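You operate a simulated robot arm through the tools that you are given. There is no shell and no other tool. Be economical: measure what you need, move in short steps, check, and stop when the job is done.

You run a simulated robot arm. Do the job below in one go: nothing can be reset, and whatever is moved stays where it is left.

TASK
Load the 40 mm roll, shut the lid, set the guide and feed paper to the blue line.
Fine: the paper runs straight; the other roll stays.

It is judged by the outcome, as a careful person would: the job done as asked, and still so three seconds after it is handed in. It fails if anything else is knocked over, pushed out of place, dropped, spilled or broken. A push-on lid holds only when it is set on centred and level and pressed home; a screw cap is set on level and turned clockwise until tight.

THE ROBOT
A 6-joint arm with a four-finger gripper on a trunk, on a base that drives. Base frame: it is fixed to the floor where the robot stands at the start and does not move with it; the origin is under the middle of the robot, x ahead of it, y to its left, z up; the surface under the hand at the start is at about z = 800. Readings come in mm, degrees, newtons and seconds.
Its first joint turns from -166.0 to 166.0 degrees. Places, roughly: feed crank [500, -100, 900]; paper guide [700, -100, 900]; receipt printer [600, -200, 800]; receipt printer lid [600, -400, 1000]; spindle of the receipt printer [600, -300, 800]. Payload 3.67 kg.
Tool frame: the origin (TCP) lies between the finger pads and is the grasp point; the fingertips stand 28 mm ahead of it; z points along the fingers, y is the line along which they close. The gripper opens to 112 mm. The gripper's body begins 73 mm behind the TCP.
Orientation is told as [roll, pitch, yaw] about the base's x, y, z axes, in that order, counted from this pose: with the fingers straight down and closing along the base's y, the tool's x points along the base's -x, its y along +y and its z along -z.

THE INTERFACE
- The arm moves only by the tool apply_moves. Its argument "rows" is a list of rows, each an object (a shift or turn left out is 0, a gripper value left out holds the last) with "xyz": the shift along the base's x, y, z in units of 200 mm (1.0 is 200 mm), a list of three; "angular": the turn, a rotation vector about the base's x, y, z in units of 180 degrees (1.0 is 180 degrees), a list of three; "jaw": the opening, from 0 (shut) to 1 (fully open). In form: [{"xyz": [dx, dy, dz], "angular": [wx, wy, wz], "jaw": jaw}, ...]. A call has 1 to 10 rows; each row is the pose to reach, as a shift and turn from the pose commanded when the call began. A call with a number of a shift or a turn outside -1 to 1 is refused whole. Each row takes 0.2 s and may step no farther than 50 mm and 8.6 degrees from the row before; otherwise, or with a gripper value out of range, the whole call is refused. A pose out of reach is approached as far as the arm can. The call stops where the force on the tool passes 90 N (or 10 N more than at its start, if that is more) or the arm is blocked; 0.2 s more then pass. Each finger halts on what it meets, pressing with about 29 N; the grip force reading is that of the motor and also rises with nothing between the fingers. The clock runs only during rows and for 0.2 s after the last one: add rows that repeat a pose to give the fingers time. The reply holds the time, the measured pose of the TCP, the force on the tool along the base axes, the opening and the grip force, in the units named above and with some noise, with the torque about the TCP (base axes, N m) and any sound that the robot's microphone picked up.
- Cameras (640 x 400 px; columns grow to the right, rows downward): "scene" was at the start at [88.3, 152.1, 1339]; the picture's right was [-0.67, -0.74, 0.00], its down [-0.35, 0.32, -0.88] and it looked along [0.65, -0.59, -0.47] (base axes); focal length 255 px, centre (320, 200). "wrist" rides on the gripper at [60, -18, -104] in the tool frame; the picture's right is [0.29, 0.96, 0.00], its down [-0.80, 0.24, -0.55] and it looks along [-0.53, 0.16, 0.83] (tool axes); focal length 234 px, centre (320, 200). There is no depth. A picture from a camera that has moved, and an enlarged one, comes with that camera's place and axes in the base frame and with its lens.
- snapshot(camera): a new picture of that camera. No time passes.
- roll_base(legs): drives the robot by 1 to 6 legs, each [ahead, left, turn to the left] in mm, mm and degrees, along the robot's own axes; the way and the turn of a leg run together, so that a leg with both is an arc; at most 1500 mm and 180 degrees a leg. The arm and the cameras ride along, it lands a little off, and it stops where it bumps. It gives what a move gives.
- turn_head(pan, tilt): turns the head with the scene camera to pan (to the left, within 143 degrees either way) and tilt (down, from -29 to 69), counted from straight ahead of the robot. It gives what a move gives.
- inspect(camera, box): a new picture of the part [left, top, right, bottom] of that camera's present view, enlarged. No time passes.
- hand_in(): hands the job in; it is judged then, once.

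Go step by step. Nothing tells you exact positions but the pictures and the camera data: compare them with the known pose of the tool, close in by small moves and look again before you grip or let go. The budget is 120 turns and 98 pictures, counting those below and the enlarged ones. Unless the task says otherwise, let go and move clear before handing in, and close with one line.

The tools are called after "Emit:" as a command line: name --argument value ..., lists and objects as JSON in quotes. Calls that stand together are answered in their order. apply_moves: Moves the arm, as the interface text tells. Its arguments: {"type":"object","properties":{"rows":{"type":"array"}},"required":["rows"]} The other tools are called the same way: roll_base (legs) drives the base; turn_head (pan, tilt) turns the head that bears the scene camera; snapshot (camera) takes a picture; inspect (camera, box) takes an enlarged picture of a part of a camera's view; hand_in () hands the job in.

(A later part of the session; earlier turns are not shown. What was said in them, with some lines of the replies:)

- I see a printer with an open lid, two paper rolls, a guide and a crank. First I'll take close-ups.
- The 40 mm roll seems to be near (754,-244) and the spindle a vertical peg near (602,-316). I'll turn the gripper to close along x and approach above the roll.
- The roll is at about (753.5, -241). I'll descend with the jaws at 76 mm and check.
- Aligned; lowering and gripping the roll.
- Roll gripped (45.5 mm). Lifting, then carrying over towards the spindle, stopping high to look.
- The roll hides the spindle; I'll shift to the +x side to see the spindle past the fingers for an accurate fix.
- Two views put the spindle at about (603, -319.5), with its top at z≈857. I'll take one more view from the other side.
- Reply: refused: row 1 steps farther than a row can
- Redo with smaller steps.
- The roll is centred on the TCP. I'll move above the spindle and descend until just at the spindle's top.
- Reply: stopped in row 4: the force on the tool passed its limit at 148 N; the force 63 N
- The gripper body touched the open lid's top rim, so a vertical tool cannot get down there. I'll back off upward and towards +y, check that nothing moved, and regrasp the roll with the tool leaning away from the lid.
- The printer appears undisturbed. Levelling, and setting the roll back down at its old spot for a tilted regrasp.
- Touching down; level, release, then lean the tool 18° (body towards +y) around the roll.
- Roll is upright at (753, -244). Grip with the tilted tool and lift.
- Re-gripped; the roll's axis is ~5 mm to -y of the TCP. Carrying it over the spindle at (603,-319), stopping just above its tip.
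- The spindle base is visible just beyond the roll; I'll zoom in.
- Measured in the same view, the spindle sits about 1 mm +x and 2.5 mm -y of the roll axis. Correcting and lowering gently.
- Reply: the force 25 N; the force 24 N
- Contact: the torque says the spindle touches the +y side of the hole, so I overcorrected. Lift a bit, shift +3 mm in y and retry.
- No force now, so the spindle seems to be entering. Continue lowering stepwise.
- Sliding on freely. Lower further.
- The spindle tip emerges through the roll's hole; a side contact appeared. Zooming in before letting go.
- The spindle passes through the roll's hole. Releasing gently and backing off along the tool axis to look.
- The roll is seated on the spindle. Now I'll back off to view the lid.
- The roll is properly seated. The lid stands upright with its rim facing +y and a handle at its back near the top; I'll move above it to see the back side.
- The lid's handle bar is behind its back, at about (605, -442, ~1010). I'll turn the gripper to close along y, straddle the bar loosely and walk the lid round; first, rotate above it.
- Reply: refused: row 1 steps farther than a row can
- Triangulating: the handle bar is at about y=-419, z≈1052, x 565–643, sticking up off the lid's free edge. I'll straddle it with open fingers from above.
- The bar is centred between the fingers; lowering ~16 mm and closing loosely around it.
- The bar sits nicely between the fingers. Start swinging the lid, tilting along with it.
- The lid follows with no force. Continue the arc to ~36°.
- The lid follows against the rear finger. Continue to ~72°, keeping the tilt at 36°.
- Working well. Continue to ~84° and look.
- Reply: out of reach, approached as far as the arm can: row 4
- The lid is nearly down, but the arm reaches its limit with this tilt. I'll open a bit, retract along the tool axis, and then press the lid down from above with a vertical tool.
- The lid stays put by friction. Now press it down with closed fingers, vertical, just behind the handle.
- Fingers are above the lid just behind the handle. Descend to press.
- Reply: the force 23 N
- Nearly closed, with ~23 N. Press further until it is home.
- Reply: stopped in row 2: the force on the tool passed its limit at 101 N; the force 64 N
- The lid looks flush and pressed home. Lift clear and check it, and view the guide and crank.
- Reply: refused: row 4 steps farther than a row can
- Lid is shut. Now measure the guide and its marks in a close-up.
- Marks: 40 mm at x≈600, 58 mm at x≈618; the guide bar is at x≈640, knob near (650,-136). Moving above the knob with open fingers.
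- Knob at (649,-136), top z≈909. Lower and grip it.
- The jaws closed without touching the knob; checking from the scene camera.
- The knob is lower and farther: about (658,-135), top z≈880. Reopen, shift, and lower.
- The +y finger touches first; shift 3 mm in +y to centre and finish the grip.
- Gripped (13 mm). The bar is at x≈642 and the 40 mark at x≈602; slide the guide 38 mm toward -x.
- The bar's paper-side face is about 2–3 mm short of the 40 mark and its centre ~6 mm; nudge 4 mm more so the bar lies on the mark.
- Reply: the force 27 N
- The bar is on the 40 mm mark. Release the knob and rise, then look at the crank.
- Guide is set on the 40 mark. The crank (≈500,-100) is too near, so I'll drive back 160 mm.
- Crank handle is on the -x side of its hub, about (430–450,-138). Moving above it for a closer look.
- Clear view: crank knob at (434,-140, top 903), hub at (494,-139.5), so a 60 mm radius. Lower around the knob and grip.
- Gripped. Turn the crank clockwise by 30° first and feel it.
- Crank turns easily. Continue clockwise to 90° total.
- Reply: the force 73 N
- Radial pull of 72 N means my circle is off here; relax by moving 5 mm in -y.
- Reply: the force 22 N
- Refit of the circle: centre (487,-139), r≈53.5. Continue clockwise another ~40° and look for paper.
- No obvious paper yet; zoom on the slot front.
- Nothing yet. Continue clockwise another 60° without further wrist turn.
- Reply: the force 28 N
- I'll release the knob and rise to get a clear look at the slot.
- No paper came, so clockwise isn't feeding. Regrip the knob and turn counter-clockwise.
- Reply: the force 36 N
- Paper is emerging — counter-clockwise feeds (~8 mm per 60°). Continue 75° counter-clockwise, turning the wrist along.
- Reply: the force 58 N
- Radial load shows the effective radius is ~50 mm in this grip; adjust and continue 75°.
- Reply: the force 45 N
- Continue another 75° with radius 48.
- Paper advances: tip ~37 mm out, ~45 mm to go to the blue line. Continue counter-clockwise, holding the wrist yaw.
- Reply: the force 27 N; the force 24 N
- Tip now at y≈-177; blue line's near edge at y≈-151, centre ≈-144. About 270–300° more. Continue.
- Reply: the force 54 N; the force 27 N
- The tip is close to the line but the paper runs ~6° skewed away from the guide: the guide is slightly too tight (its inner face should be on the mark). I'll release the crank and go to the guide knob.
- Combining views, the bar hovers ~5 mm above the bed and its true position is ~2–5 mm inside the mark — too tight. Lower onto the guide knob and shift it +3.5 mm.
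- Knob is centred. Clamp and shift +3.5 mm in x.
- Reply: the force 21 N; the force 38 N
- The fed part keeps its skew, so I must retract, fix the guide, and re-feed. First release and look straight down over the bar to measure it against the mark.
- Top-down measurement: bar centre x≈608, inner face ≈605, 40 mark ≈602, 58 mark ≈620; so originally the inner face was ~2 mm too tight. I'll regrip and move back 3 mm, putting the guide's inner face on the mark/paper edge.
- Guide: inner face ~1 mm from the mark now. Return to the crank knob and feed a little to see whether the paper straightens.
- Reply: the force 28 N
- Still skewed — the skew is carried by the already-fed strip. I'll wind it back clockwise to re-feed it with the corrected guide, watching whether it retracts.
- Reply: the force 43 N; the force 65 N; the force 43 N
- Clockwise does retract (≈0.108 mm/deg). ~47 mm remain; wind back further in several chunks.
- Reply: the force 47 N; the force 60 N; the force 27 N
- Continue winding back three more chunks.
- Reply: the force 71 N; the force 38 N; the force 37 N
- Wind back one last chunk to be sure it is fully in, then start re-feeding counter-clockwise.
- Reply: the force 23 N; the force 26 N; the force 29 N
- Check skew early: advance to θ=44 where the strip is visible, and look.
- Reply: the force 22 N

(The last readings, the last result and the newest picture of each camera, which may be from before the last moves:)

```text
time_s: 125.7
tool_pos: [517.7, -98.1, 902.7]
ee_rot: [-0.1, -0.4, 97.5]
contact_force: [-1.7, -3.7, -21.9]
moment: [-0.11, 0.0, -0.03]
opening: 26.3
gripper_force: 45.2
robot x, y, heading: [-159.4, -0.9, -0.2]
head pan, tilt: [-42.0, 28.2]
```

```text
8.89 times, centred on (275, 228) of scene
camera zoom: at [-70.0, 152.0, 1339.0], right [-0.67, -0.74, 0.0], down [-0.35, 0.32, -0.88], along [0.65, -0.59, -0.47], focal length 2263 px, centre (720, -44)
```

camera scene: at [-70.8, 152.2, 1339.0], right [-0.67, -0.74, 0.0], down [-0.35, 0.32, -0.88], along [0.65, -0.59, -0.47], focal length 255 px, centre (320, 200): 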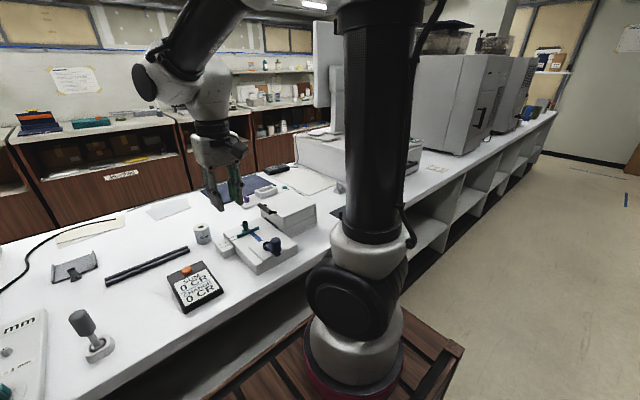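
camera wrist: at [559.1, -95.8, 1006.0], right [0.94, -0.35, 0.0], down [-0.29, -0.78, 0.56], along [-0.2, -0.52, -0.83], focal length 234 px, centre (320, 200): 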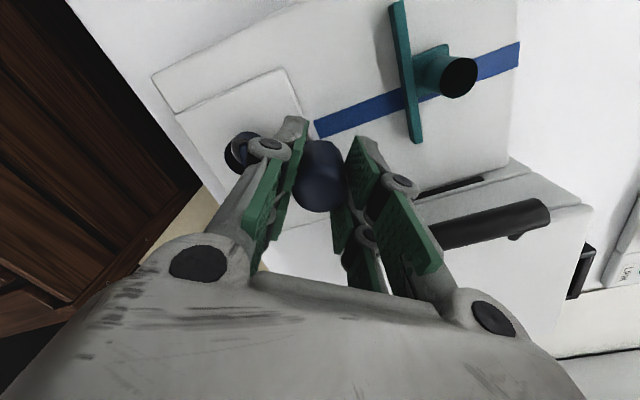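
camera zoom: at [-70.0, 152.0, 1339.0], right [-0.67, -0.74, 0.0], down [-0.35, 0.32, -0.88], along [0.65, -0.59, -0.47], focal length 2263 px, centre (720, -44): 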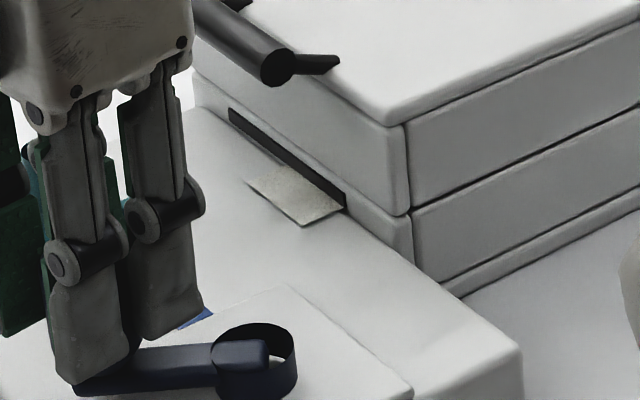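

The strip now runs straight. Continue feeding (~345° in this batch).

Emit:
apply_moves --rows '[{"xyz": [-0.0291, 0.015, 0]}, {"xyz": [-0.0599, 0.026, 0]}, {"xyz": [-0.0918, 0.033, 0]}, {"xyz": [-0.1244, 0.0357, 0]}, {"xyz": [-0.1571, 0.0341, 0]}, {"xyz": [-0.1893, 0.0283, 0]}]'

Emit:
apply_moves --rows '[{"xyz": [-0.0311, -0.01, 0]}, {"xyz": [-0.0607, -0.0239, 0]}, {"xyz": [-0.0882, -0.0416, 0]}, {"xyz": [-0.1132, -0.0628, 0]}, {"xyz": [-0.1352, -0.087, 0]}, {"xyz": [-0.1538, -0.1138, 0]}, {"xyz": [-0.1688, -0.1429, 0]}, {"xyz": [-0.1798, -0.1737, 0]}, {"xyz": [-0.1868, -0.2056, 0]}, {"xyz": [-0.1895, -0.2382, 0]}]'

Emit:
apply_moves --rows '[{"xyz": [0.0016, -0.0327, 0]}, {"xyz": [0.0074, -0.0649, 0]}, {"xyz": [0.0174, -0.096, 0]}, {"xyz": [0.0313, -0.1256, 0]}, {"xyz": [0.049, -0.1531, 0]}, {"xyz": [0.0702, -0.1781, 0]}, {"xyz": [0.0944, -0.2001, 0]}, {"xyz": [0.1212, -0.2187, 0]}, {"xyz": [0.1503, -0.2337, 0]}, {"xyz": [0.1811, -0.2447, 0]}]'

Emit:
apply_moves --rows '[{"xyz": [0.0319, -0.007, 0]}, {"xyz": [0.0645, -0.0097, 0]}, {"xyz": [0.0972, -0.0081, 0]}, {"xyz": [0.1294, -0.0023, 0]}, {"xyz": [0.1605, 0.0077, 0]}, {"xyz": [0.1901, 0.0216, 0]}, {"xyz": [0.2176, 0.0393, 0]}, {"xyz": [0.2426, 0.0605, 0]}, {"xyz": [0.2646, 0.0847, 0]}, {"xyz": [0.2832, 0.1115, 0]}]'

Emit:
apply_moves --rows '[{"xyz": [0.015, 0.0291, 0]}, {"xyz": [0.026, 0.0599, 0]}, {"xyz": [0.033, 0.0918, 0]}, {"xyz": [0.0357, 0.1244, 0]}, {"xyz": [0.0341, 0.1571, 0]}, {"xyz": [0.0283, 0.1893, 0]}, {"xyz": [0.0183, 0.2204, 0]}, {"xyz": [0.0044, 0.25, 0]}, {"xyz": [-0.0133, 0.2775, 0]}, {"xyz": [-0.0345, 0.3025, 0]}]'

```text
time_s: 127.1
tool_pos: [477.0, -88.4, 903.8]
ee_rot: [0.1, -0.3, 97.5]
contact_force: [-10.7, 40.7, 11.2]
moment: [1.58, 0.42, 0.01]
opening: 26.3
gripper_force: 44.9
robot x, y, heading: [-160.8, 3.9, 0.0]
head pan, tilt: [-42.0, 28.2]
```

```text
time_s: 129.3
tool_pos: [440.0, -140.1, 903.5]
ee_rot: [-0.1, -0.3, 97.3]
contact_force: [-21.4, -0.1, 24.1]
moment: [-0.27, 0.51, 0.02]
opening: 26.4
gripper_force: 45.4
robot x, y, heading: [-159.1, -2.4, -0.1]
head pan, tilt: [-42.0, 28.2]
```

```text
time_s: 131.5
tool_pos: [476.3, -184.4, 902.1]
ee_rot: [-0.1, -0.4, 97.5]
contact_force: [6.8, 24.6, 18.3]
moment: [0.91, -0.24, -0.03]
opening: 26.2
gripper_force: 45.0
robot x, y, heading: [-161.6, 0.9, 0.1]
head pan, tilt: [-42.0, 28.2]
```

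```text
time_s: 133.7
tool_pos: [532.1, -166.4, 902.6]
ee_rot: [0.1, -0.4, 97.4]
contact_force: [-20.5, 12.0, -16.2]
moment: [-0.22, 0.34, 0.0]
opening: 26.4
gripper_force: 45.3
robot x, y, heading: [-160.6, 1.7, -0.0]
head pan, tilt: [-42.0, 28.2]
```

```text
time_s: 135.9
tool_pos: [526.1, -106.0, 901.4]
ee_rot: [-0.2, -0.4, 97.5]
contact_force: [-1.9, -3.1, -19.7]
moment: [-0.15, -0.13, 0.02]
opening: 26.4
gripper_force: 45.6
robot x, y, heading: [-158.0, -2.1, -0.3]
head pan, tilt: [-42.0, 28.2]
```

Emit:
apply_moves --rows '[{"xyz": [-0.0242, 0.022, 0]}, {"xyz": [-0.051, 0.0406, 0]}, {"xyz": [-0.0801, 0.0556, 0]}, {"xyz": [-0.1109, 0.0666, 0]}, {"xyz": [-0.1428, 0.0736, 0]}, {"xyz": [-0.1754, 0.0763, 0]}, {"xyz": [-0.2081, 0.0747, 0]}, {"xyz": [-0.2403, 0.0689, 0]}, {"xyz": [-0.2714, 0.0589, 0]}, {"xyz": [-0.301, 0.045, 0]}]'

Emit:
apply_moves --rows '[{"xyz": [-0.0275, -0.0177, 0]}, {"xyz": [-0.0525, -0.0389, 0]}, {"xyz": [-0.0745, -0.0631, 0]}, {"xyz": [-0.0931, -0.0899, 0]}, {"xyz": [-0.1081, -0.119, 0]}, {"xyz": [-0.1191, -0.1498, 0]}, {"xyz": [-0.1261, -0.1817, 0]}, {"xyz": [-0.1288, -0.2143, 0]}, {"xyz": [-0.1272, -0.247, 0]}, {"xyz": [-0.1214, -0.2792, 0]}]'

Emit:
apply_moves --rows '[{"xyz": [0.01, -0.0311, 0]}, {"xyz": [0.0239, -0.0607, 0]}, {"xyz": [0.0239, -0.0607, 0]}]'

Emit:
inspect --camera "scene" --box '[230, 212, 290, 250]'

```text
time_s: 138.1
tool_pos: [463.4, -96.6, 903.3]
ee_rot: [0.3, -0.3, 97.4]
contact_force: [-28.3, 46.4, 10.0]
moment: [0.95, 1.03, 0.01]
opening: 26.0
gripper_force: 45.0
robot x, y, heading: [-156.6, 1.7, 0.2]
head pan, tilt: [-42.0, 28.2]
```

```text
time_s: 140.3
tool_pos: [441.9, -153.9, 903.0]
ee_rot: [-0.1, -0.3, 97.5]
contact_force: [-18.4, -5.9, -4.7]
moment: [-0.3, 0.47, 0.04]
opening: 25.8
gripper_force: 45.4
robot x, y, heading: [-161.4, -2.5, 0.0]
head pan, tilt: [-42.0, 28.2]
```

```text
time_s: 141.1
tool_pos: [446.8, -164.6, 902.5]
ee_rot: [-0.3, -0.2, 97.5]
contact_force: [-12.3, -8.2, 12.2]
moment: [-0.23, 0.31, 0.02]
opening: 26.2
gripper_force: 44.6
robot x, y, heading: [-160.1, -2.7, 0.1]
head pan, tilt: [-42.0, 28.2]
```

```text
10.53 times, centred on (260, 231) of scene
camera zoom: at [-71.4, 151.9, 1339.1], right [-0.67, -0.74, 0.0], down [-0.35, 0.32, -0.88], along [0.65, -0.59, -0.47], focal length 2680 px, centre (952, -126)
```

zoom: 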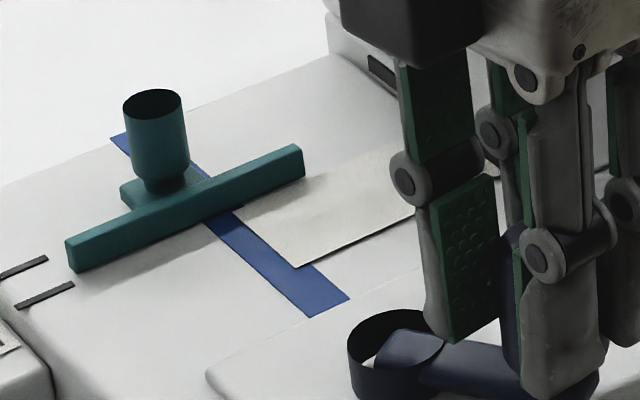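

Paper is straight and its leading edge just crosses the near edge of the blue line. Feed 30° more to reach mid-line, then release, rise clear and look.

Emit:
apply_moves --rows '[{"xyz": [0.0177, -0.0275, 0]}, {"xyz": [0.0389, -0.0525, 0]}, {"xyz": [0.0631, -0.0745, 0]}, {"xyz": [0.0899, -0.0931, 0]}, {"xyz": [0.0899, -0.0931, 0]}]'

Emit:
apply_moves --rows '[{"jaw": 0.35}, {"jaw": 0.45}, {"xyz": [0, 0, 0.2]}, {"xyz": [0, 0, 0.4]}, {"xyz": [-0.05, 0.05, 0.6]}, {"xyz": [-0.05, 0.1, 0.8]}, {"xyz": [-0.05, 0.1, 0.95]}]'

Emit:
inspect --camera "scene" --box '[230, 200, 310, 255]'

```text
time_s: 142.3
tool_pos: [465.1, -181.0, 903.3]
ee_rot: [-0.1, -0.2, 97.5]
contact_force: [12.8, 22.3, 6.9]
moment: [1.27, -0.25, 0.0]
opening: 26.1
gripper_force: 44.8
robot x, y, heading: [-156.2, 0.6, 0.2]
head pan, tilt: [-42.0, 28.2]
```

```text
time_s: 143.9
tool_pos: [454.8, -162.7, 1092.4]
ee_rot: [-0.1, -0.4, 97.5]
contact_force: [-0.2, -0.9, -0.5]
moment: [0.0, 0.02, 0.03]
opening: 50.3
gripper_force: 0.2
robot x, y, heading: [-159.8, -4.3, 0.1]
head pan, tilt: [-42.0, 28.2]
```

```text
7.27 times, centred on (270, 228) of scene
camera zoom: at [-70.5, 152.2, 1339.0], right [-0.67, -0.74, 0.0], down [-0.35, 0.32, -0.88], along [0.65, -0.59, -0.47], focal length 1852 px, centre (684, 0)
```

zoom: 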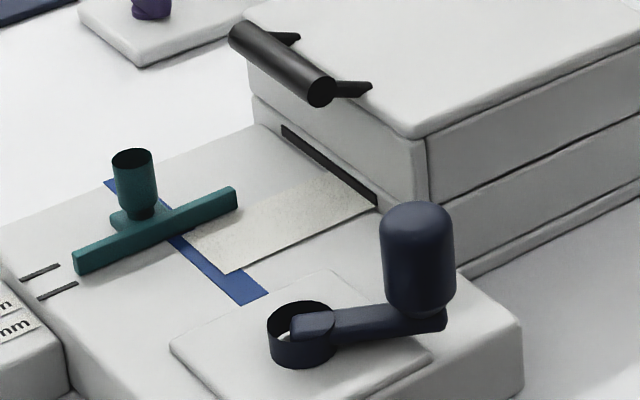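

The roll is on the spindle, the lid is shut, the guide is on the 40 mark and the paper edge lies straight on the blue line. The gripper is clear, so I'm handing in.

Emit:
hand_in

```text
The job is handed in.
```

I loaded the 40 mm roll, shut the lid and set the guide to 40 mm. The paper is fed straight to the blue line, and the 58 mm roll was not touched. The first feed came out skewed, so I wound the paper back, corrected the guide and fed it again. While carrying the roll, the gripper knocked the open lid's rim once, but I saw no shift afterwards.
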